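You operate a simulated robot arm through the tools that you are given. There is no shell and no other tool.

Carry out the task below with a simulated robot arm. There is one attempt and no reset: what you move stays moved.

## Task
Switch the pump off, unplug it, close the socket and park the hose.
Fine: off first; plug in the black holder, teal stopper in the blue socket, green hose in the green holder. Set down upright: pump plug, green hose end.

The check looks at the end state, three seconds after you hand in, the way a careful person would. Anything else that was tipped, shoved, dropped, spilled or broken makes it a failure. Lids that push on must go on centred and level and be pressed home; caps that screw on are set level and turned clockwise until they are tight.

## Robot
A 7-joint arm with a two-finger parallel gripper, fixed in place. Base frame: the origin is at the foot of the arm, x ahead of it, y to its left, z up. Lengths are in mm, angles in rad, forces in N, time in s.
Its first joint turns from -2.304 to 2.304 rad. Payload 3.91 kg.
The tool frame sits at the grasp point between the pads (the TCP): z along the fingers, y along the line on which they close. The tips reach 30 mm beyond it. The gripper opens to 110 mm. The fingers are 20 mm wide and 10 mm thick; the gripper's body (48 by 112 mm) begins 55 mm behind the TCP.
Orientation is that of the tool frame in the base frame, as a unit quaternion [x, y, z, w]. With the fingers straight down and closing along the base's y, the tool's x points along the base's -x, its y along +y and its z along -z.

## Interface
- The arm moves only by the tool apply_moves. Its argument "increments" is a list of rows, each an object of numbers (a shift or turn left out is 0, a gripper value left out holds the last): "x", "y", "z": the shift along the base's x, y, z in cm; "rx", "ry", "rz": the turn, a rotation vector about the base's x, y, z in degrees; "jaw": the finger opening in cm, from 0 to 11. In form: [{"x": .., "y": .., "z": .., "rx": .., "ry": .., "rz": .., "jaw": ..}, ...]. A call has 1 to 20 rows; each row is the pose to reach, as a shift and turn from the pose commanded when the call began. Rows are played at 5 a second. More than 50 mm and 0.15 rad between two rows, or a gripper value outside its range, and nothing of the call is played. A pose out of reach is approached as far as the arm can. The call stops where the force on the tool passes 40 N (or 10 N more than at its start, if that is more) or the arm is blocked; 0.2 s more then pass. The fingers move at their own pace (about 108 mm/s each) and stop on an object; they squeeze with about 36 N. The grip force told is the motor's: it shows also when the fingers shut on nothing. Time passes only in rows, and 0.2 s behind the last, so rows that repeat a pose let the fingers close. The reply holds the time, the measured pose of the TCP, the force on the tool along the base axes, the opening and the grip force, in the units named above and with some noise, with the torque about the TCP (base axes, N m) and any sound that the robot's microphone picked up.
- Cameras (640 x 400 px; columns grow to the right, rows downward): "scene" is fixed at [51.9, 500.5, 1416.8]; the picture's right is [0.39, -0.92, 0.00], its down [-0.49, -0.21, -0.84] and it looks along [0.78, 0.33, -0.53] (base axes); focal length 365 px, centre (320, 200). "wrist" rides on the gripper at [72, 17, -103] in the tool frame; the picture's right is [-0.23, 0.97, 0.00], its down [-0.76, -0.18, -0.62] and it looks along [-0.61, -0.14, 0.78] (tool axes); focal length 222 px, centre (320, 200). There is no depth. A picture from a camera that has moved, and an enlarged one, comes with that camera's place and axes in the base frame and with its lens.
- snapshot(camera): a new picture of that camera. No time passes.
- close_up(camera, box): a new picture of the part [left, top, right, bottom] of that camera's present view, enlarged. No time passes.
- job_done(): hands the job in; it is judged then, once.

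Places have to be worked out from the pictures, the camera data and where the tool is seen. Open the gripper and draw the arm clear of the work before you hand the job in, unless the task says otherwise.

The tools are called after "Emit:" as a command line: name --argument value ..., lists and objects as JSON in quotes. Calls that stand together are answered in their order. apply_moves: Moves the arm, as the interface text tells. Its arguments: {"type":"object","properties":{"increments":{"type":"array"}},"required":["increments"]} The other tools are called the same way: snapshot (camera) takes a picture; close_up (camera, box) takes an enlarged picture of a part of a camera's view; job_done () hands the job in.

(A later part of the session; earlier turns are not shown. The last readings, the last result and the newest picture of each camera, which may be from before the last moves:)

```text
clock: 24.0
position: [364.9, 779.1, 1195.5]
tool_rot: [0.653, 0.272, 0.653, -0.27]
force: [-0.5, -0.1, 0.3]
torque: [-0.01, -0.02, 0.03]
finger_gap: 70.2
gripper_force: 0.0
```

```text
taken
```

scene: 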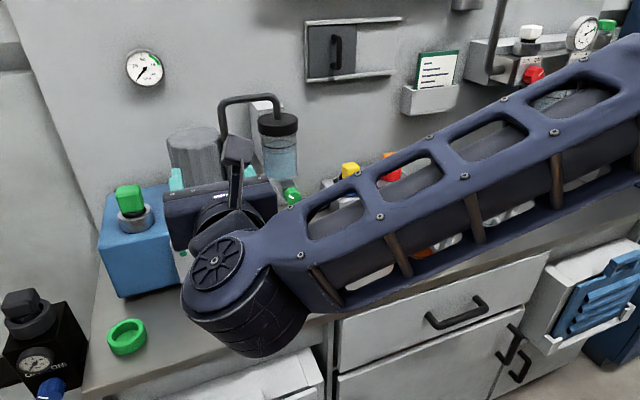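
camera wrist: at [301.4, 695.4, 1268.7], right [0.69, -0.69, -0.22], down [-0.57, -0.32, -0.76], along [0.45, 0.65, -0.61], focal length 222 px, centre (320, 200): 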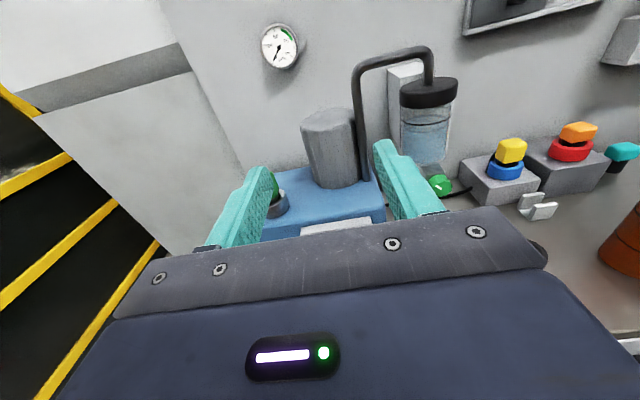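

The wall gauge has fallen too, confirming the pump is off. I move right along the bench to the sockets at this height while tilting the fingers down to 60° from vertical.

Emit:
apply_moves --increments '[{"x": 3.2, "y": -3.2, "rx": -2.65, "ry": 2.65}, {"x": 6.4, "y": -6.4, "rx": -5.3, "ry": 5.3}, {"x": 9.6, "y": -9.6, "rx": -7.95, "ry": 7.95}, {"x": 12.8, "y": -12.8, "rx": -10.6, "ry": 10.6}, {"x": 16, "y": -16, "rx": -13.26, "ry": 13.26}, {"x": 19.2, "y": -19.2, "rx": -15.9, "ry": 15.9}, {"x": 22.4, "y": -22.4, "rx": -18.56, "ry": 18.56}, {"x": 25.6, "y": -25.6, "rx": -21.21, "ry": 21.21}, {"x": 28.6, "y": -22.6, "rx": -21.21, "ry": 21.21}, {"x": 31.6, "y": -19.6, "rx": -21.21, "ry": 21.21}, {"x": 34.6, "y": -16.6, "rx": -21.21, "ry": 21.21}, {"x": 34.6, "y": -16.6, "rx": -21.21, "ry": 21.21}]'

Emit:
snapshot --camera "wrist"

Emit:
snapshot --camera "scene"

```text
clock: 26.6
position: [709.9, 613.9, 1197.5]
tool_rot: [0.799, 0.334, 0.462, -0.19]
force: [0.2, 0.1, -0.6]
torque: [-0.03, 0.01, 0.02]
finger_gap: 70.1
gripper_force: 0.2
```

```text
taken
camera wrist: at [682.1, 565.3, 1312.3], right [0.61, -0.77, -0.19], down [-0.77, -0.53, -0.35], along [0.17, 0.36, -0.92], focal length 222 px, centre (320, 200)
```

wrist: 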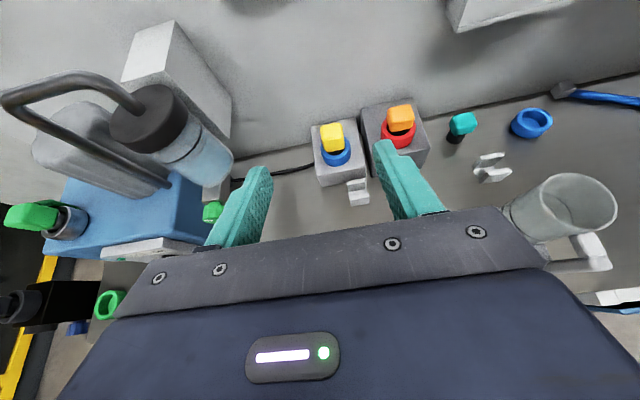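

```text
taken
```

scene: 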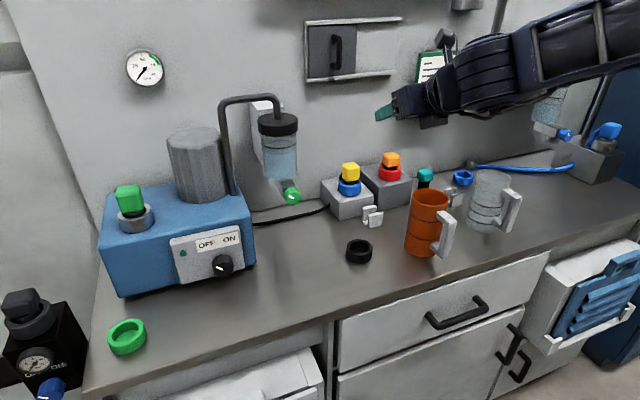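

Emit:
close_up --camera "wrist" --box '[290, 90, 450, 190]'

Emit:
close_up --camera "wrist" --box '[420, 80, 580, 180]'

```text
4.00 times, centred on (370, 140) of wrist
camera zoom: at [682.1, 565.3, 1312.3], right [0.61, -0.77, -0.19], down [-0.77, -0.53, -0.35], along [0.17, 0.36, -0.92], focal length 888 px, centre (120, 440)
```

zoom: 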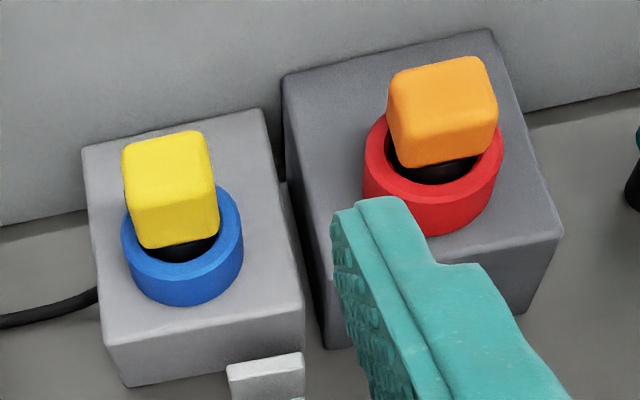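

```text
4.00 times, centred on (500, 130) of wrist
camera zoom: at [682.1, 565.3, 1312.3], right [0.61, -0.77, -0.19], down [-0.77, -0.53, -0.35], along [0.17, 0.36, -0.92], focal length 888 px, centre (-400, 480)
```

zoom: 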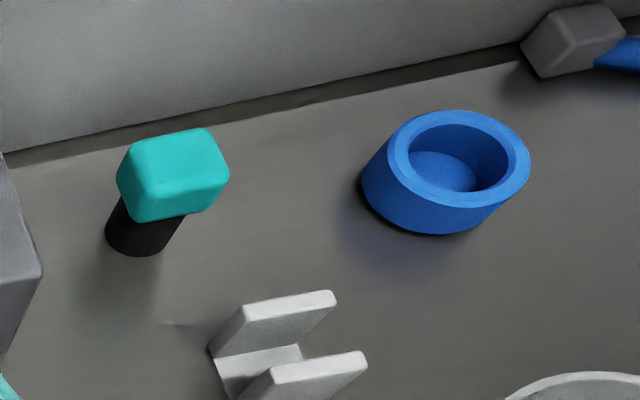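

The yellow block (~36 mm) is parallel to the bench axes, so the present roll suits it. I approach to ~110 mm above/before it with the jaw at 60 mm.

Emit:
apply_moves --increments '[{"x": 2.33, "y": 2.3, "z": -2.15, "jaw": 6}, {"x": 4.67, "y": 4.6, "z": -4.3, "jaw": 6}, {"x": 7.0, "y": 6.9, "z": -6.45, "jaw": 6}, {"x": 9.33, "y": 9.2, "z": -8.6, "jaw": 6}, {"x": 11.67, "y": 11.5, "z": -10.75, "jaw": 6}, {"x": 11.67, "y": 11.5, "z": -10.75, "jaw": 6}]'

Emit:
snapshot --camera "wrist"

Emit:
close_up --camera "wrist" --box '[240, 80, 400, 180]'

Emit:
snapshot --camera "scene"

```text
clock: 28.0
position: [823.6, 733.9, 1089.4]
tool_rot: [0.799, 0.334, 0.462, -0.191]
force: [0.5, -0.1, 0.1]
torque: [-0.01, -0.04, -0.02]
finger_gap: 60.3
gripper_force: 0.2
```

```text
taken
camera wrist: at [796.6, 683.6, 1204.8], right [0.61, -0.77, -0.19], down [-0.77, -0.53, -0.35], along [0.17, 0.36, -0.92], focal length 222 px, centre (320, 200)
```

wrist: 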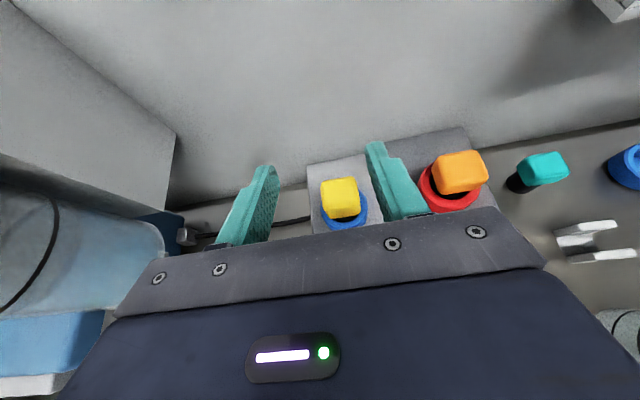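

```text
4.00 times, centred on (320, 130) of wrist
camera zoom: at [796.6, 683.6, 1204.8], right [0.61, -0.77, -0.19], down [-0.77, -0.53, -0.35], along [0.17, 0.36, -0.92], focal length 888 px, centre (320, 480)
```

zoom: 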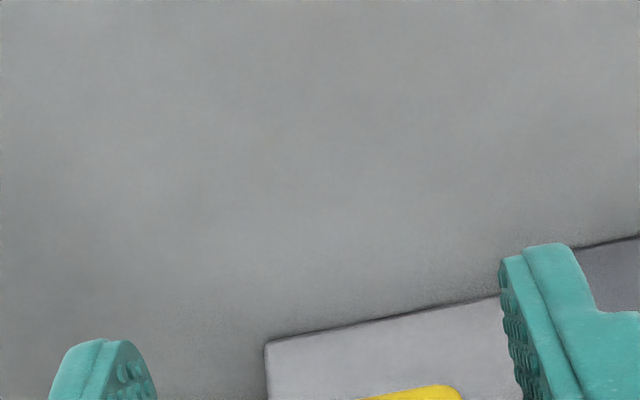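

```text
taken
```

scene: 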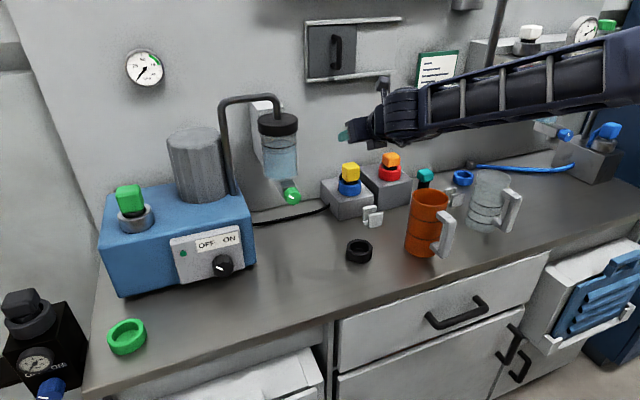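

Emit:
close_up --camera "wrist" --box '[260, 130, 420, 230]'

Emit:
close_up --camera "scene" --box '[290, 100, 450, 240]'

```text
4.00 times, centred on (340, 180) of wrist
camera zoom: at [796.6, 683.6, 1204.8], right [0.61, -0.77, -0.19], down [-0.77, -0.53, -0.35], along [0.17, 0.36, -0.92], focal length 888 px, centre (240, 280)
```

zoom: 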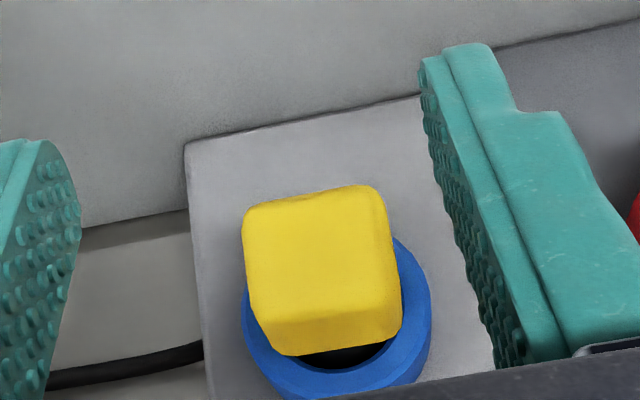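

```text
2.86 times, centred on (370, 170) of scene
camera zoom: at [51.9, 500.5, 1416.8], right [0.39, -0.92, 0.0], down [-0.49, -0.21, -0.84], along [0.78, 0.33, -0.53], focal length 1042 px, centre (177, 286)
```

zoom: 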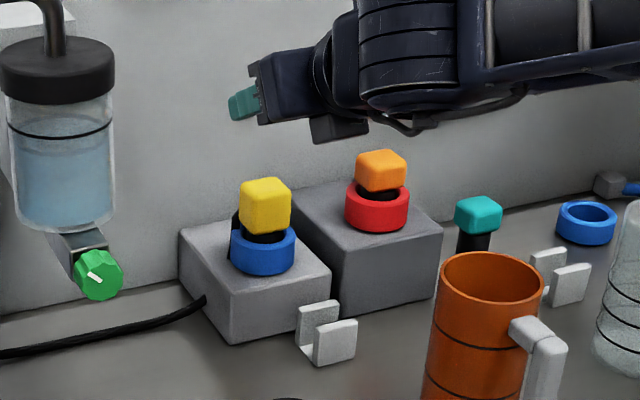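

Measured TCP is at e1≈63 along the bench while the block's centre is at e1≈68, top z≈992. I correct sideways and descend to 30 mm above the grasp height, straddling the block.

Emit:
apply_moves --increments '[{"x": 1.1, "y": 0.78, "z": -2.0}, {"x": 2.2, "y": 1.56, "z": -4.0}, {"x": 2.2, "y": 1.56, "z": -6.0}, {"x": 2.2, "y": 1.56, "z": -7.9}, {"x": 2.2, "y": 1.56, "z": -7.9}]'

Emit:
snapshot --camera "wrist"

Emit:
close_up --camera "scene" --box '[290, 100, 450, 240]'

```text
clock: 29.2
position: [849.3, 746.4, 1009.6]
tool_rot: [0.799, 0.334, 0.462, -0.191]
force: [-0.4, -0.1, -0.1]
torque: [0.0, 0.0, 0.0]
finger_gap: 59.9
gripper_force: 0.0
```

```text
taken
camera wrist: at [821.4, 696.9, 1124.4], right [0.61, -0.77, -0.19], down [-0.77, -0.53, -0.35], along [0.17, 0.36, -0.92], focal length 222 px, centre (320, 200)
```

wrist: 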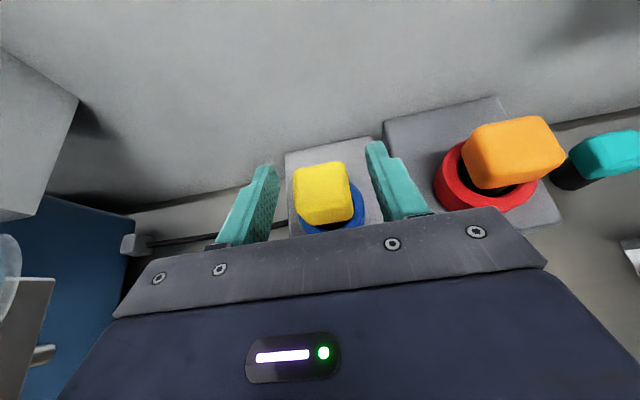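

```text
2.86 times, centred on (370, 170) of scene
camera zoom: at [51.9, 500.5, 1416.8], right [0.39, -0.92, 0.0], down [-0.49, -0.21, -0.84], along [0.78, 0.33, -0.53], focal length 1042 px, centre (177, 286)
```

zoom: 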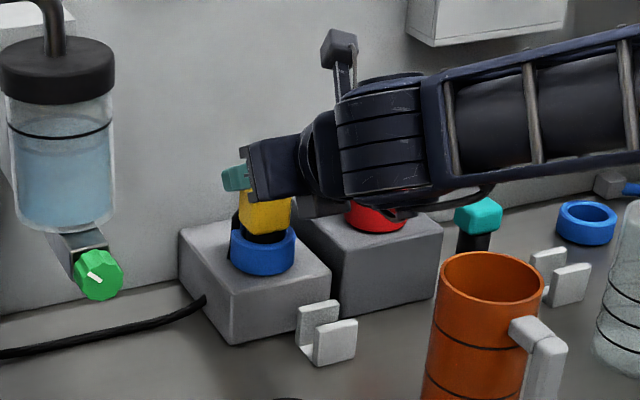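

The block is ~3.5 mm left of the jaw centre. I shift by that, lower 30 mm to grasp height, and look again before closing.

Emit:
apply_moves --increments '[{"x": -0.25, "y": 0.25, "z": -1.0}, {"x": -0.25, "y": 0.25, "z": -2.0}, {"x": -0.25, "y": 0.25, "z": -2.9}, {"x": -0.25, "y": 0.25, "z": -2.9}]'

Emit:
close_up --camera "wrist" --box '[220, 120, 428, 250]'

Emit:
close_up --camera "scene" --box '[310, 130, 410, 230]'

```text
clock: 30.2
position: [845.5, 748.9, 980.3]
tool_rot: [0.799, 0.333, 0.462, -0.191]
force: [0.1, 0.0, 0.2]
torque: [0.01, 0.0, 0.01]
finger_gap: 60.2
gripper_force: 0.0
```

```text
3.08 times, centred on (324, 185) of wrist
camera zoom: at [818.1, 700.2, 1095.1], right [0.61, -0.77, -0.19], down [-0.77, -0.53, -0.35], along [0.17, 0.36, -0.92], focal length 684 px, centre (308, 246)
```

zoom: 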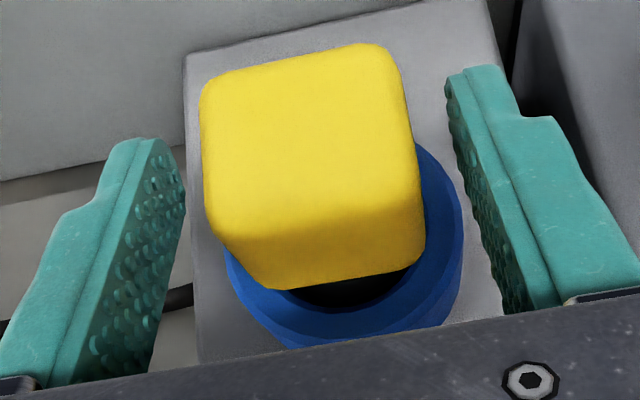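

```text
4.00 times, centred on (360, 180) of scene
camera zoom: at [51.9, 500.5, 1416.8], right [0.39, -0.92, 0.0], down [-0.49, -0.21, -0.84], along [0.78, 0.33, -0.53], focal length 1458 px, centre (160, 280)
```

zoom: 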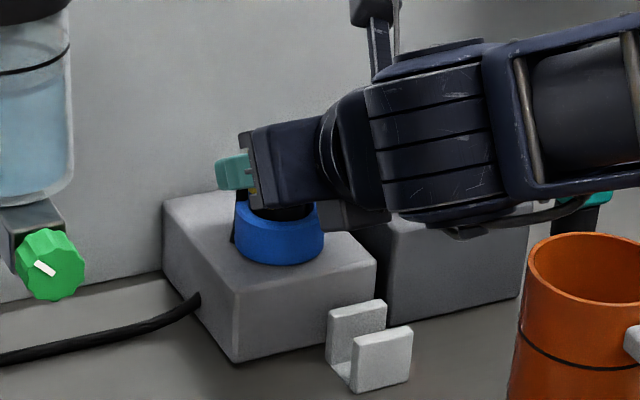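

Block is centred between the pads. I close on it.

Emit:
apply_moves --increments '[{"jaw": 2.6}, {"jaw": 2.6}, {"jaw": 2.6}]'

Emit:
close_up --camera "wrist" --box '[220, 120, 428, 250]'

```text
clock: 31.0
position: [846.0, 748.1, 980.4]
tool_rot: [0.799, 0.332, 0.463, -0.19]
force: [5.7, -7.7, 0.6]
torque: [-0.16, -0.16, -0.17]
finger_gap: 39.4
gripper_force: 35.9
```

```text
3.08 times, centred on (324, 185) of wrist
camera zoom: at [819.0, 699.4, 1095.1], right [0.61, -0.77, -0.19], down [-0.78, -0.53, -0.35], along [0.17, 0.36, -0.92], focal length 684 px, centre (308, 246)
```

zoom: 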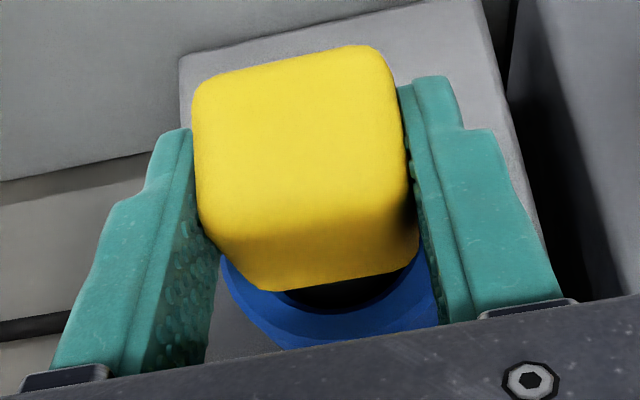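

Gripped at 39.4 mm. I pull straight up in small steps, watching the force.

Emit:
apply_moves --increments '[{"x": 0.05, "y": -0.05, "z": 0.4}, {"x": 0.05, "y": -0.05, "z": 0.8}, {"x": 0.05, "y": -0.05, "z": 1.2}, {"x": 0.05, "y": -0.05, "z": 1.6}, {"x": 0.05, "y": -0.05, "z": 2.0}]'

Emit:
close_up --camera "scene" --box '[310, 130, 410, 230]'

Emit:
close_up --camera "wrist" --box '[220, 120, 428, 250]'

```text
clock: 32.2
position: [846.7, 748.9, 1001.5]
tool_rot: [0.799, 0.333, 0.462, -0.19]
force: [-0.6, -0.1, -1.4]
torque: [0.0, 0.01, 0.02]
finger_gap: 39.5
gripper_force: 36.5
```

```text
4.00 times, centred on (360, 180) of scene
camera zoom: at [51.9, 500.5, 1416.8], right [0.39, -0.92, 0.0], down [-0.49, -0.21, -0.84], along [0.78, 0.33, -0.53], focal length 1458 px, centre (160, 280)
```

zoom: 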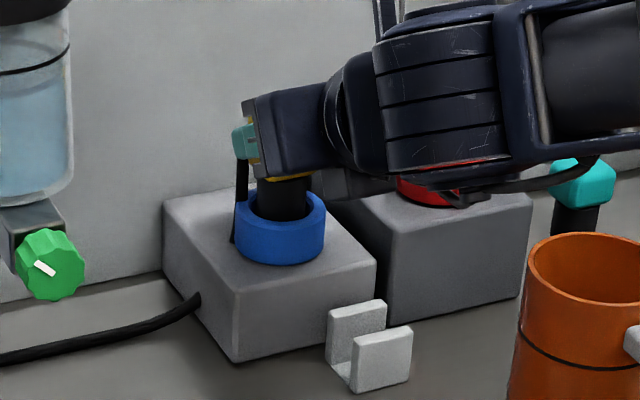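

```text
3.08 times, centred on (324, 185) of wrist
camera zoom: at [818.9, 699.2, 1115.6], right [0.61, -0.77, -0.19], down [-0.77, -0.53, -0.35], along [0.17, 0.36, -0.92], focal length 684 px, centre (308, 246)
```

zoom: 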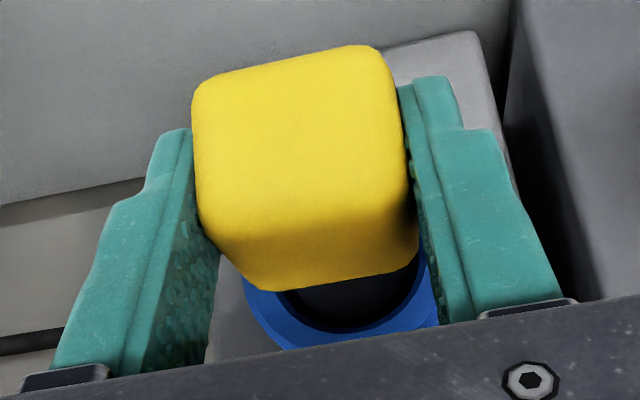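

The plug rises freely (its cable runs from behind the block down to the box). I lift another 60 mm to clear the socket.

Emit:
apply_moves --increments '[{"z": 1.0}, {"z": 2.0}, {"z": 3.0}, {"z": 4.5}, {"z": 6.0}, {"z": 6.0}]'

Emit:
close_up --camera "scene" --box '[300, 110, 420, 230]'

Emit:
snapshot --camera "wrist"

Emit:
snapshot --camera "scene"

```text
clock: 33.6
position: [846.2, 747.9, 1061.5]
tool_rot: [0.799, 0.333, 0.462, -0.191]
force: [0.6, -0.6, -0.5]
torque: [-0.02, 0.0, 0.01]
finger_gap: 39.2
gripper_force: 36.1
```

```text
3.33 times, centred on (360, 170) of scene
camera zoom: at [51.9, 500.5, 1416.8], right [0.39, -0.92, 0.0], down [-0.49, -0.21, -0.84], along [0.78, 0.33, -0.53], focal length 1215 px, centre (187, 300)
```

zoom: 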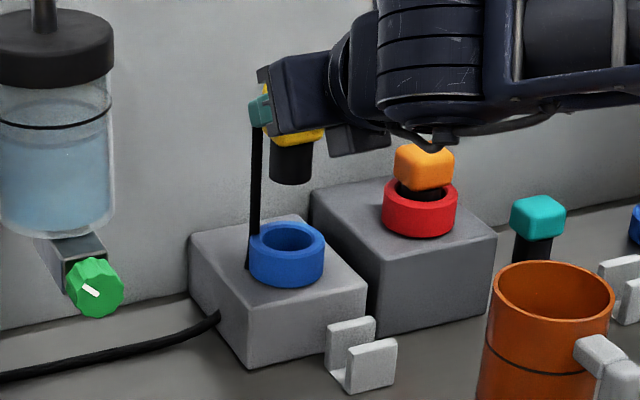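

```text
taken
camera wrist: at [819.0, 699.5, 1175.7], right [0.61, -0.77, -0.19], down [-0.77, -0.53, -0.35], along [0.16, 0.36, -0.92], focal length 222 px, centre (320, 200)
```

wrist: 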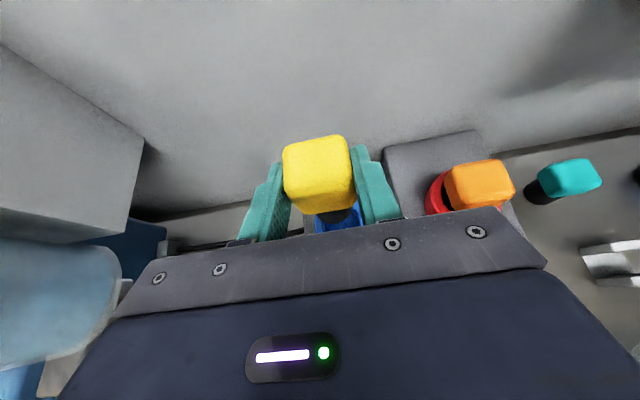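

```text
taken
```

scene: 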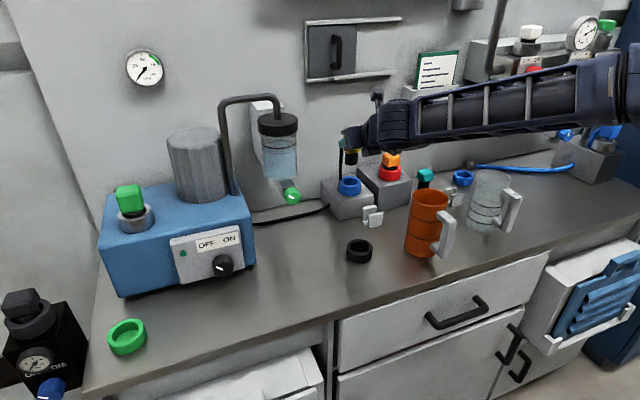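

The plug is free; stem is ~35 mm long. From the views the black holder is offset from the socket by about (-169,-84) mm, so I carry the plug at this height to above the holder (TCP ≈(677,664)).

Emit:
apply_moves --increments '[{"x": -3.4, "y": -1.7}, {"x": -6.8, "y": -3.4}, {"x": -10.2, "y": -5.05}, {"x": -13.6, "y": -6.75}, {"x": -16.9, "y": -8.4}, {"x": -16.9, "y": -8.4}]'

Emit:
snapshot --camera "wrist"

Emit:
snapshot --camera "scene"

Emit:
close_up --camera "scene" --box '[310, 160, 430, 280]'

```text
clock: 35.0
position: [676.7, 664.3, 1060.8]
tool_rot: [0.8, 0.333, 0.463, -0.19]
force: [0.6, 0.4, -1.8]
torque: [0.02, 0.04, -0.02]
finger_gap: 39.6
gripper_force: 36.3
```

```text
taken
camera wrist: at [649.6, 615.7, 1176.0], right [0.61, -0.77, -0.19], down [-0.77, -0.53, -0.35], along [0.17, 0.36, -0.92], focal length 222 px, centre (320, 200)
```

wrist: 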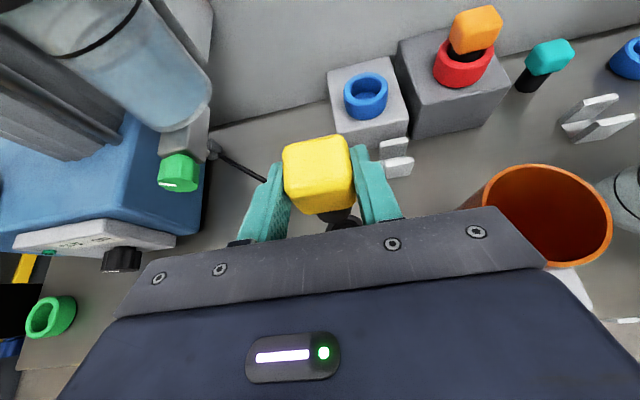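

```text
taken
```

scene: 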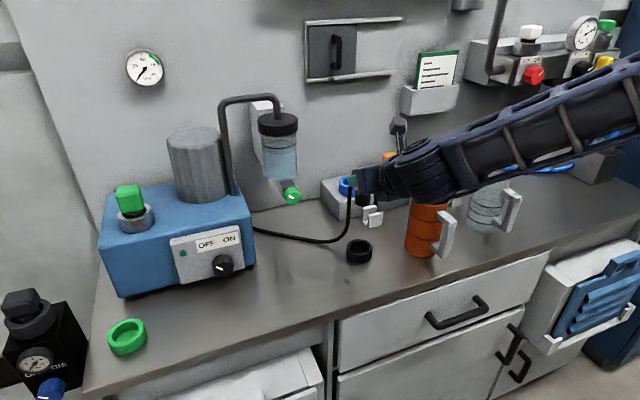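

```text
3.33 times, centred on (370, 220) of scene
camera zoom: at [51.9, 500.5, 1416.8], right [0.39, -0.92, 0.0], down [-0.49, -0.21, -0.84], along [0.78, 0.33, -0.53], focal length 1215 px, centre (153, 133)
```

zoom: 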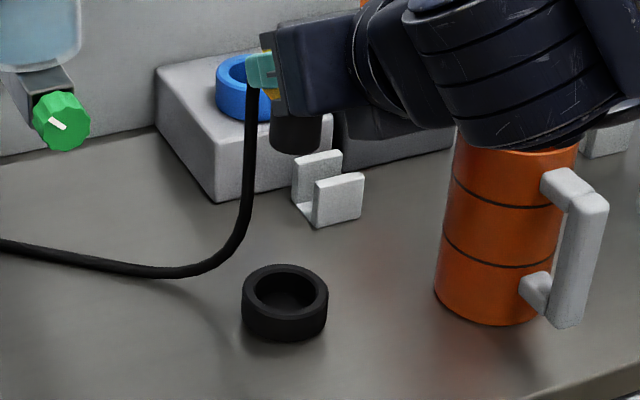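

The cord indeed belongs to the yellow plug. In the scene view, the stem bottom projects within ~1–2 mm of straight above the holder's centre. I lower 100 mm and re-check.

Emit:
apply_moves --increments '[{"z": -2.5}, {"z": -5.0}, {"z": -7.5}, {"z": -10.0}, {"z": -10.0}]'

Emit:
close_up --camera "scene" --box '[320, 190, 420, 270]'

Emit:
close_up --camera "wrist" --box '[220, 120, 428, 250]'

```text
clock: 36.2
position: [675.9, 664.7, 960.7]
tool_rot: [0.799, 0.333, 0.462, -0.191]
force: [-0.2, 0.5, -1.5]
torque: [-0.02, 0.0, -0.01]
finger_gap: 39.1
gripper_force: 36.3
```

```text
5.00 times, centred on (370, 230) of scene
camera zoom: at [51.9, 500.5, 1416.8], right [0.39, -0.92, 0.0], down [-0.49, -0.21, -0.84], along [0.78, 0.33, -0.53], focal length 1823 px, centre (70, 50)
```

zoom: 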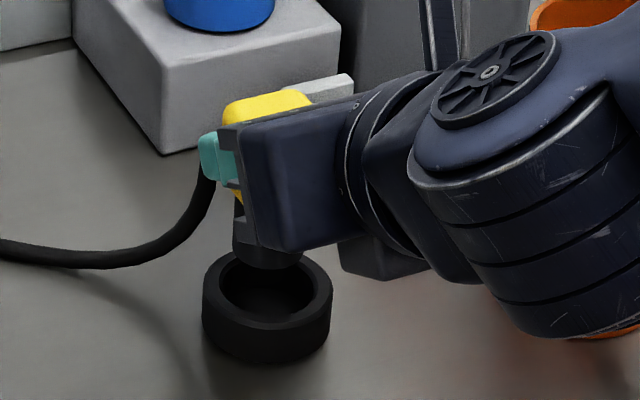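

```text
3.08 times, centred on (324, 185) of wrist
camera zoom: at [649.5, 615.7, 1076.1], right [0.61, -0.77, -0.19], down [-0.77, -0.53, -0.35], along [0.17, 0.36, -0.92], focal length 684 px, centre (308, 246)
```

zoom: 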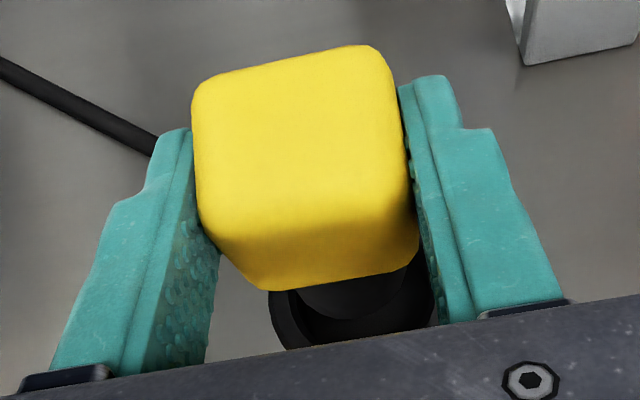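

Scene view: stem bottom sits ~23 mm above the holder rim and centred within ~1–2 mm. I lower 22 mm and check force.

Emit:
apply_moves --increments '[{"z": -0.8, "x": 0.05, "y": -0.02}, {"z": -1.6, "x": 0.05, "y": -0.02}, {"z": -2.2, "x": 0.05, "y": -0.02}]'

Emit:
close_up --camera "scene" --box '[330, 205, 410, 265]'

Emit:
close_up --camera "wrist" --box '[220, 120, 428, 250]'

```text
clock: 37.0
position: [677.0, 665.2, 939.6]
tool_rot: [0.8, 0.333, 0.463, -0.19]
force: [-0.4, 0.0, -0.7]
torque: [-0.03, 0.01, 0.02]
finger_gap: 39.5
gripper_force: 35.9
```

```text
6.67 times, centred on (370, 235) of scene
camera zoom: at [51.9, 500.5, 1416.8], right [0.39, -0.92, 0.0], down [-0.49, -0.21, -0.84], along [0.78, 0.33, -0.53], focal length 2431 px, centre (-13, -33)
```

zoom: 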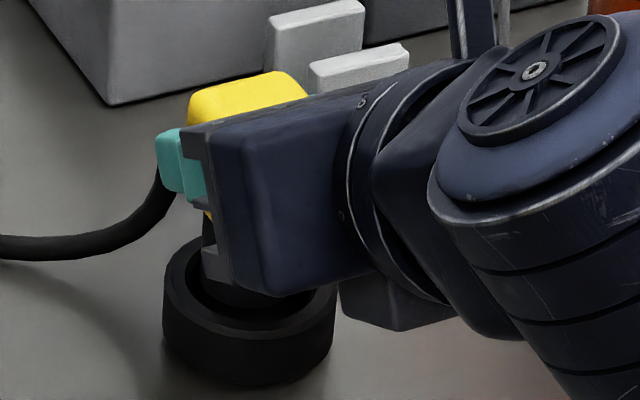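

```text
3.08 times, centred on (324, 185) of wrist
camera zoom: at [650.2, 616.0, 1054.3], right [0.61, -0.77, -0.19], down [-0.77, -0.53, -0.35], along [0.16, 0.36, -0.92], focal length 684 px, centre (308, 246)
```

zoom: 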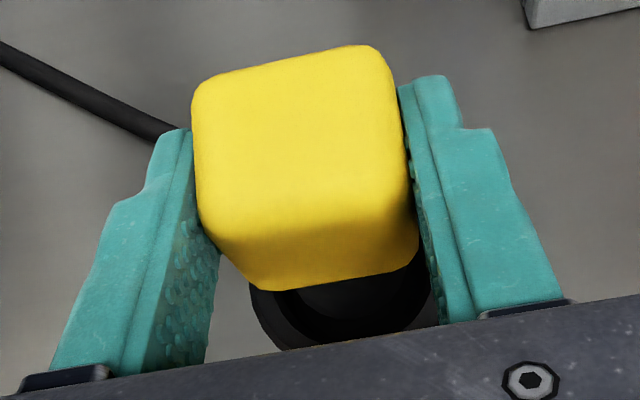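

No contact; the stem is entering the holder. I continue down in 4 mm steps.

Emit:
apply_moves --increments '[{"z": -0.4}, {"z": -0.8}, {"z": -1.2}, {"z": -1.6}]'

Emit:
close_up --camera "scene" --box '[330, 205, 410, 265]'

Emit:
close_up --camera "wrist" --box '[220, 120, 428, 250]'

```text
clock: 38.0
position: [678.6, 664.2, 922.7]
tool_rot: [0.799, 0.333, 0.462, -0.191]
force: [0.3, -1.1, -0.8]
torque: [0.0, 0.05, -0.01]
finger_gap: 39.0
gripper_force: 36.5
```

```text
6.67 times, centred on (370, 235) of scene
camera zoom: at [51.9, 500.5, 1416.8], right [0.39, -0.92, 0.0], down [-0.49, -0.21, -0.84], along [0.78, 0.33, -0.53], focal length 2431 px, centre (-13, -33)
```

zoom: 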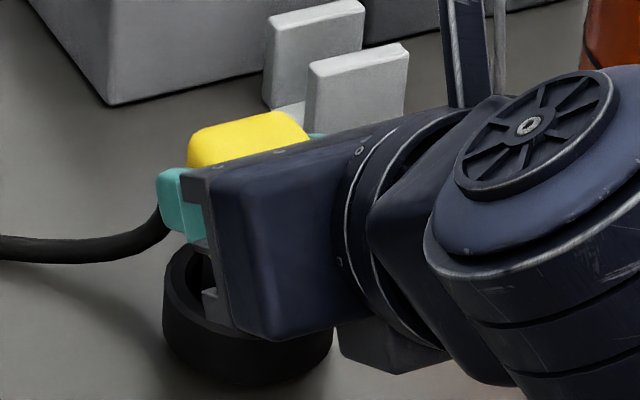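

```text
3.08 times, centred on (324, 185) of wrist
camera zoom: at [650.8, 615.4, 1037.5], right [0.61, -0.77, -0.19], down [-0.77, -0.53, -0.35], along [0.17, 0.36, -0.92], focal length 684 px, centre (308, 246)
```

zoom: 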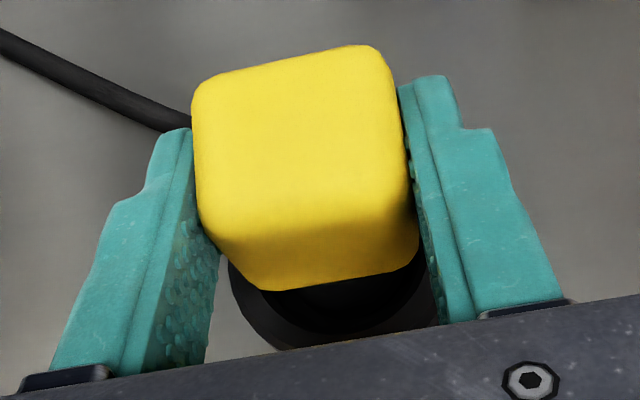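

Still free. I keep lowering in 2 mm steps, expecting the stem to bottom out soon.

Emit:
apply_moves --increments '[{"z": -0.2}, {"z": -0.4}, {"z": -0.6}, {"z": -0.8}]'

Emit:
close_up --camera "scene" --box '[330, 205, 410, 265]'

```text
clock: 39.0
position: [677.8, 664.9, 918.9]
tool_rot: [0.798, 0.333, 0.464, -0.192]
force: [1.9, 1.6, 31.9]
torque: [0.47, -0.46, -0.11]
finger_gap: 39.8
gripper_force: 36.6
```

```text
6.67 times, centred on (370, 235) of scene
camera zoom: at [51.9, 500.5, 1416.8], right [0.39, -0.92, 0.0], down [-0.49, -0.21, -0.84], along [0.78, 0.33, -0.53], focal length 2431 px, centre (-13, -33)
```

zoom: 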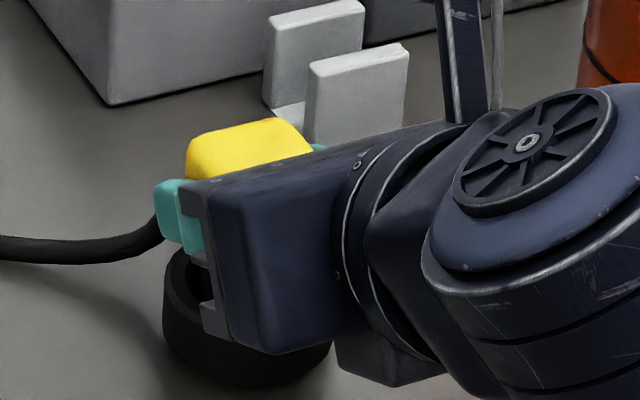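

Contact at z≈919 with 32 N: the plug is bottomed in the holder. I relieve the pressure by raising the command ~3.5 mm, then open.

Emit:
apply_moves --increments '[{"z": 0.2}, {"z": 0.35}, {"z": 0.35}]'

```text
clock: 39.8
position: [676.5, 663.4, 916.7]
tool_rot: [0.8, 0.334, 0.461, -0.19]
force: [1.8, 5.3, 17.3]
torque: [0.5, -0.31, -0.02]
finger_gap: 39.5
gripper_force: 35.9
```

Emit:
apply_moves --increments '[{"z": 0.1}, {"z": 0.2}, {"z": 0.2}]'

```text
clock: 40.6
position: [679.2, 664.3, 920.0]
tool_rot: [0.8, 0.333, 0.462, -0.191]
force: [0.3, -0.2, -0.9]
torque: [-0.02, -0.02, -0.05]
finger_gap: 39.5
gripper_force: 35.8
```

Force is zero now, so the plug is at most ~1 mm off the floor. I lower 1 mm, open the jaw to 60 mm and then check.

Emit:
apply_moves --increments '[{"z": -0.1}, {"z": -0.1, "jaw": 5}, {"z": -0.1, "jaw": 6.2}, {"z": -0.1, "jaw": 6.2}]'

Emit:
close_up --camera "wrist" --box '[220, 120, 428, 250]'

```text
clock: 41.6
position: [678.0, 663.8, 918.8]
tool_rot: [0.799, 0.333, 0.462, -0.191]
force: [0.3, 0.7, 0.3]
torque: [-0.01, 0.03, -0.03]
finger_gap: 61.9
gripper_force: 0.0
```

```text
3.08 times, centred on (324, 185) of wrist
camera zoom: at [650.9, 614.5, 1033.7], right [0.61, -0.77, -0.19], down [-0.77, -0.53, -0.35], along [0.17, 0.36, -0.92], focal length 684 px, centre (308, 246)
```

zoom: 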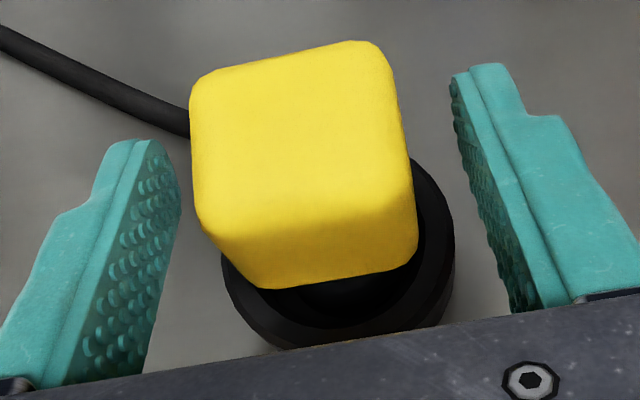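

The plug stands free between the open fingers. I retract along the tool axis 120 mm, then up.

Emit:
apply_moves --increments '[{"x": -1.8, "y": -1.8, "z": 1.5}, {"x": -4.2, "y": -4.2, "z": 3.5}, {"x": -6.6, "y": -6.6, "z": 5.5}, {"x": -7.4, "y": -7.4, "z": 9.5}, {"x": -7.4, "y": -7.4, "z": 14}, {"x": -7.4, "y": -7.4, "z": 18.5}, {"x": -7.4, "y": -7.4, "z": 23}, {"x": -7.4, "y": -7.4, "z": 23}]'

Emit:
snapshot --camera "wrist"

Emit:
snapshot --camera "scene"

Emit:
close_up --camera "scene" --box '[320, 190, 420, 270]'

```text
clock: 43.4
position: [602.1, 589.2, 1151.0]
tool_rot: [0.8, 0.333, 0.462, -0.19]
force: [0.5, 0.0, -0.8]
torque: [0.0, 0.0, 0.01]
finger_gap: 61.9
gripper_force: 0.1
```

```text
taken
camera wrist: at [575.8, 541.7, 1266.5], right [0.61, -0.77, -0.19], down [-0.77, -0.53, -0.35], along [0.16, 0.36, -0.92], focal length 222 px, centre (320, 200)
```

wrist: 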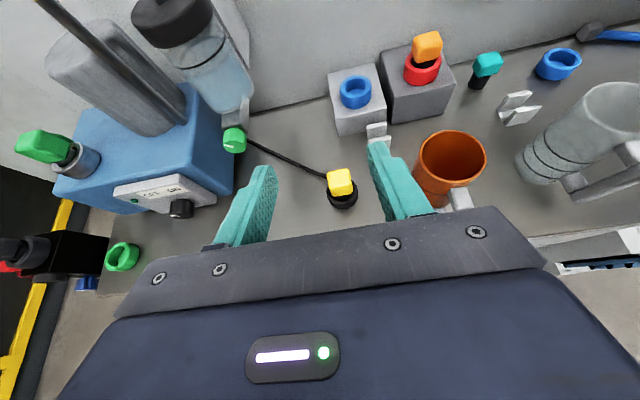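

```text
taken
```

scene: 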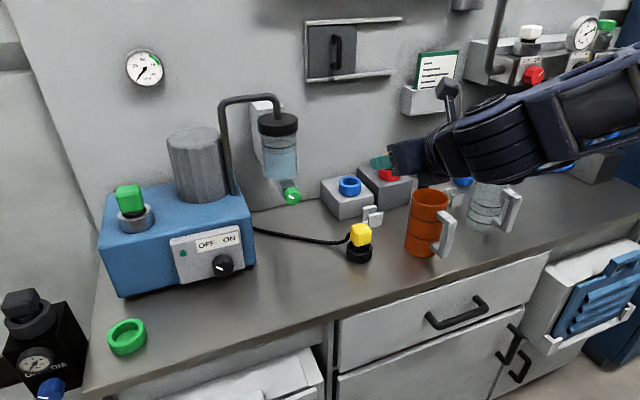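

```text
5.00 times, centred on (370, 230) of scene
camera zoom: at [51.9, 500.5, 1416.8], right [0.39, -0.92, 0.0], down [-0.49, -0.21, -0.84], along [0.78, 0.33, -0.53], focal length 1823 px, centre (70, 50)
```

zoom: 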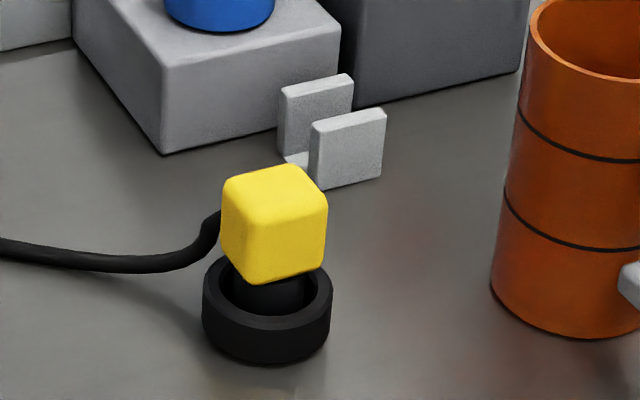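

The plug stands upright in the black holder. Next the teal stopper; I zoom on it and on the empty blue socket from here.

Emit:
close_up --camera "wrist" --box '[320, 20, 520, 145]'

Emit:
close_up --camera "wrist" --box '[450, 10, 640, 130]'

Emit:
close_up --camera "scene" --box '[320, 150, 480, 250]'

```text
3.20 times, centred on (420, 82) of wrist
camera zoom: at [575.8, 541.7, 1266.5], right [0.61, -0.77, -0.19], down [-0.77, -0.53, -0.35], along [0.16, 0.36, -0.92], focal length 711 px, centre (0, 576)
```

zoom: 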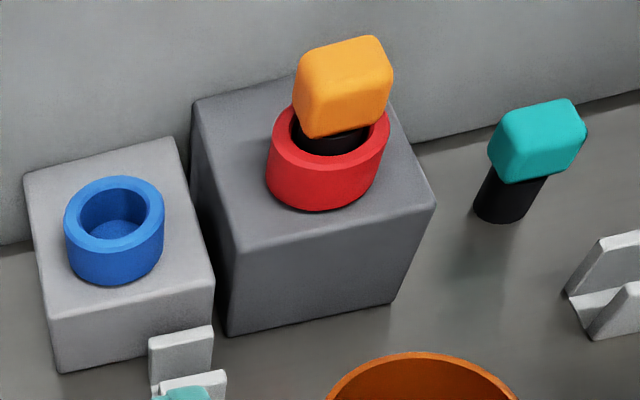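

```text
3.33 times, centred on (545, 70) of wrist
camera zoom: at [575.8, 541.7, 1266.5], right [0.61, -0.77, -0.19], down [-0.77, -0.53, -0.35], along [0.16, 0.36, -0.92], focal length 740 px, centre (-430, 633)
```

zoom: 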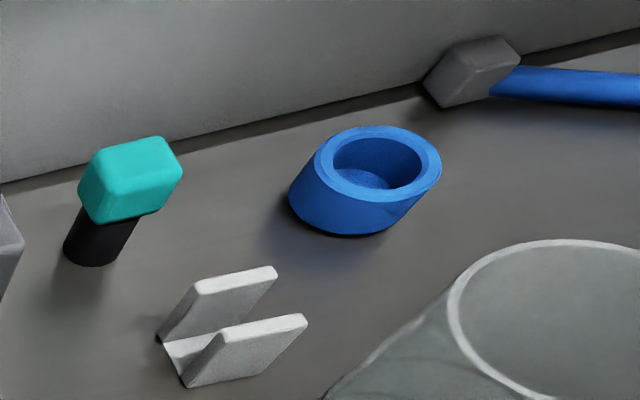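

```text
4.00 times, centred on (400, 200) of scene
camera zoom: at [51.9, 500.5, 1416.8], right [0.39, -0.92, 0.0], down [-0.49, -0.21, -0.84], along [0.78, 0.33, -0.53], focal length 1458 px, centre (0, 200)
```

zoom: 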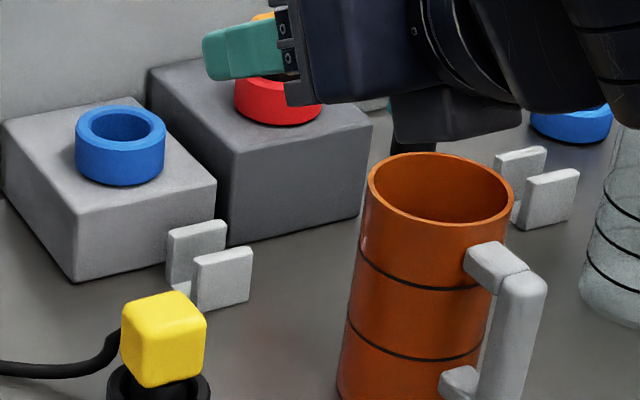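

Teal block estimates agree at ≈(1046,586,900), ~22 mm high, with the glass mug standing just in front of its right. Before choosing an approach I move right (staying at z≈1150) to look at the wall bracket, stopper and mugs from there.

Emit:
apply_moves --increments '[{"x": 3.9, "y": -1.8}, {"x": 7.8, "y": -3.6}, {"x": 11.6, "y": -5.4}, {"x": 15.5, "y": -7.2}, {"x": 19.4, "y": -9.0}, {"x": 23.2, "y": -10.8}, {"x": 23.2, "y": -10.8}]'

Emit:
snapshot --camera "wrist"

Emit:
snapshot --camera "scene"

```text
clock: 45.0
position: [837.4, 479.7, 1147.5]
tool_rot: [0.799, 0.334, 0.462, -0.191]
force: [0.3, 0.2, 0.3]
torque: [-0.01, -0.02, 0.01]
finger_gap: 61.9
gripper_force: 0.1
```

```text
taken
camera wrist: at [810.2, 431.3, 1262.5], right [0.61, -0.77, -0.19], down [-0.77, -0.53, -0.35], along [0.16, 0.36, -0.92], focal length 222 px, centre (320, 200)
```

wrist: 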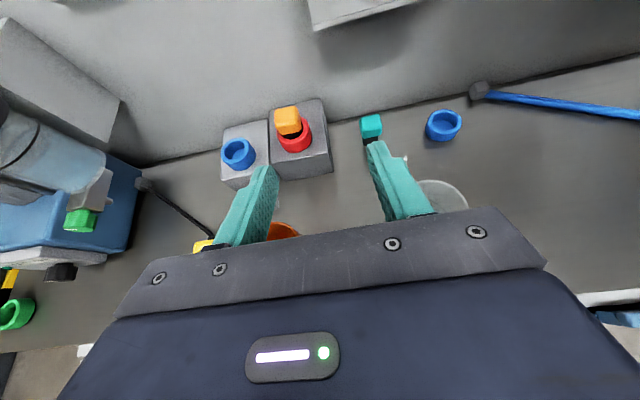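

```text
taken
```

scene: 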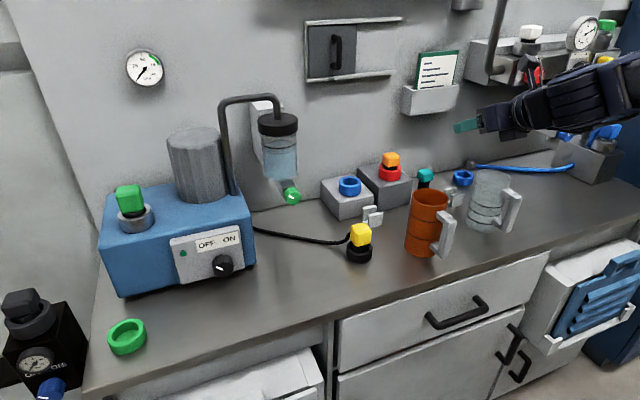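

The wall bracket's underside is at z≈1077 and its front at e2≈1185 (e2 = distance along the wall normal), just above the stopper. I reduce tilt to 45°, shift to the stopper's line (e1≈325) and out to e2≈1060 at z≈1060 to test reach.

Emit:
apply_moves --increments '[{"x": 2.84, "y": 0.8, "z": -1.2, "rx": -2.12, "ry": 2.12}, {"x": 5.68, "y": 1.6, "z": -3.0, "rx": -4.24, "ry": 4.24}, {"x": 8.52, "y": 2.4, "z": -4.9, "rx": -6.36, "ry": 6.36}, {"x": 11.36, "y": 3.2, "z": -6.8, "rx": -8.48, "ry": 8.48}, {"x": 14.2, "y": 4.0, "z": -8.7, "rx": -10.6, "ry": 10.6}, {"x": 14.2, "y": 4.0, "z": -8.7, "rx": -10.6, "ry": 10.6}]'

Emit:
snapshot --camera "wrist"

Emit:
snapshot --camera "scene"

```text
clock: 46.4
position: [980.2, 519.7, 1063.8]
tool_rot: [0.852, 0.355, 0.354, -0.146]
force: [0.6, 0.3, 0.1]
torque: [-0.02, 0.0, -0.04]
finger_gap: 61.8
gripper_force: 0.1
```

```text
taken
camera wrist: at [974.2, 493.8, 1188.5], right [0.58, -0.8, -0.16], down [-0.82, -0.57, -0.1], along [-0.01, 0.19, -0.98], focal length 222 px, centre (320, 200)
```

wrist: 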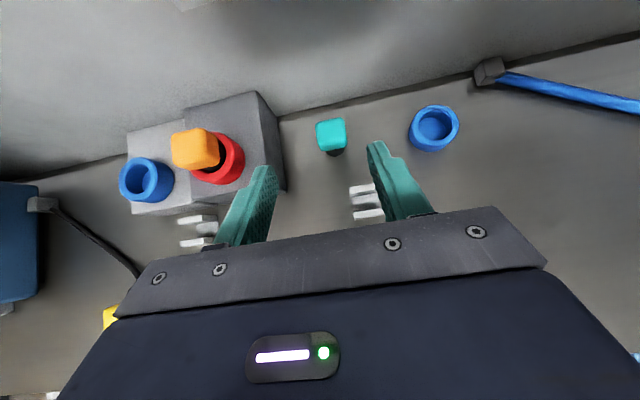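

```text
taken
```

scene: 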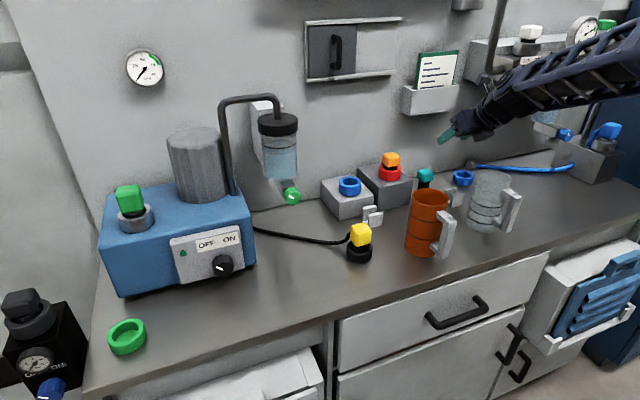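

Reach is fine here, and the stopper measures (1047.5,585). I go further out and down to (e2≈1110, z≈990), still clear of the glass below.

Emit:
apply_moves --increments '[{"x": 0.9, "y": 0.85, "z": -2.0}, {"x": 1.8, "y": 1.7, "z": -4.0}, {"x": 2.7, "y": 2.55, "z": -5.8}, {"x": 3.6, "y": 3.4, "z": -7.4}, {"x": 3.6, "y": 3.4, "z": -7.4}]'

Emit:
snapshot --camera "wrist"

Emit:
snapshot --camera "scene"

Emit:
close_up --camera "scene" --box '[390, 100, 550, 250]'

```text
clock: 47.6
position: [1015.0, 556.5, 989.3]
tool_rot: [0.853, 0.355, 0.354, -0.146]
force: [-0.9, 0.7, 0.3]
torque: [-0.02, -0.01, 0.02]
finger_gap: 62.0
gripper_force: 0.0
```

```text
taken
camera wrist: at [1009.3, 529.7, 1113.0], right [0.58, -0.8, -0.16], down [-0.82, -0.57, -0.1], along [-0.01, 0.19, -0.98], focal length 222 px, centre (320, 200)
```

wrist: 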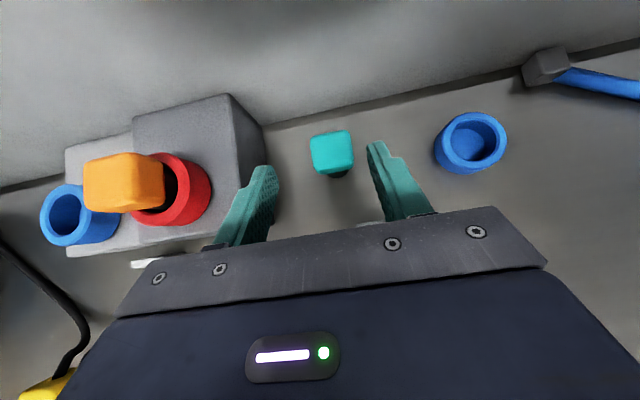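

```text
taken
```

scene: 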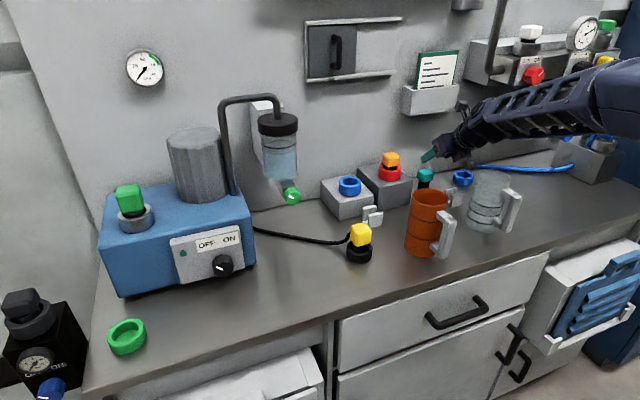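

```text
2.67 times, centred on (470, 175) of scene
camera zoom: at [51.9, 500.5, 1416.8], right [0.39, -0.92, 0.0], down [-0.49, -0.21, -0.84], along [0.78, 0.33, -0.53], focal length 972 px, centre (-80, 267)
```

zoom: 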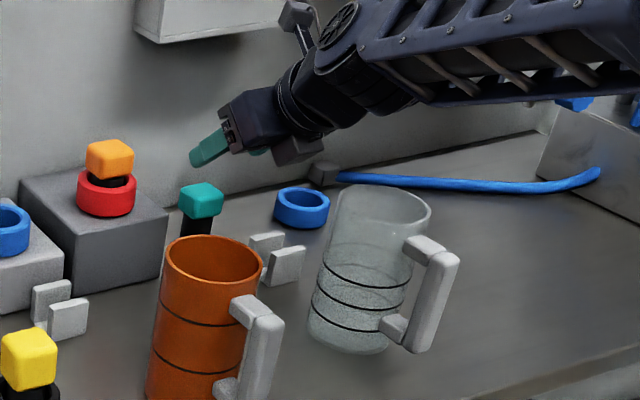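

Emit:
close_up --camera "wrist" --box '[260, 110, 404, 200]'

```text
4.44 times, centred on (332, 155) of wrist
camera zoom: at [1009.3, 529.7, 1113.0], right [0.58, -0.8, -0.16], down [-0.82, -0.57, -0.1], along [-0.01, 0.19, -0.98], focal length 987 px, centre (267, 400)
```

zoom: 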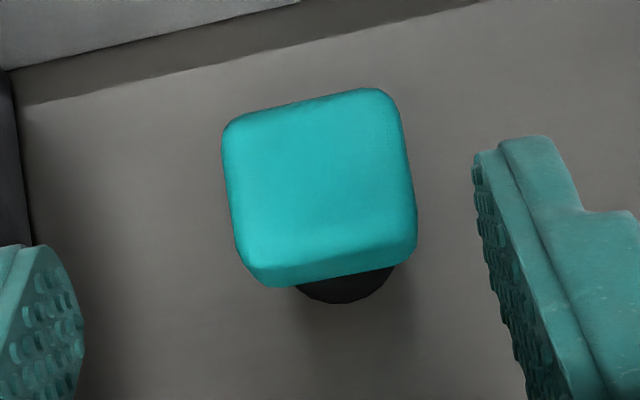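

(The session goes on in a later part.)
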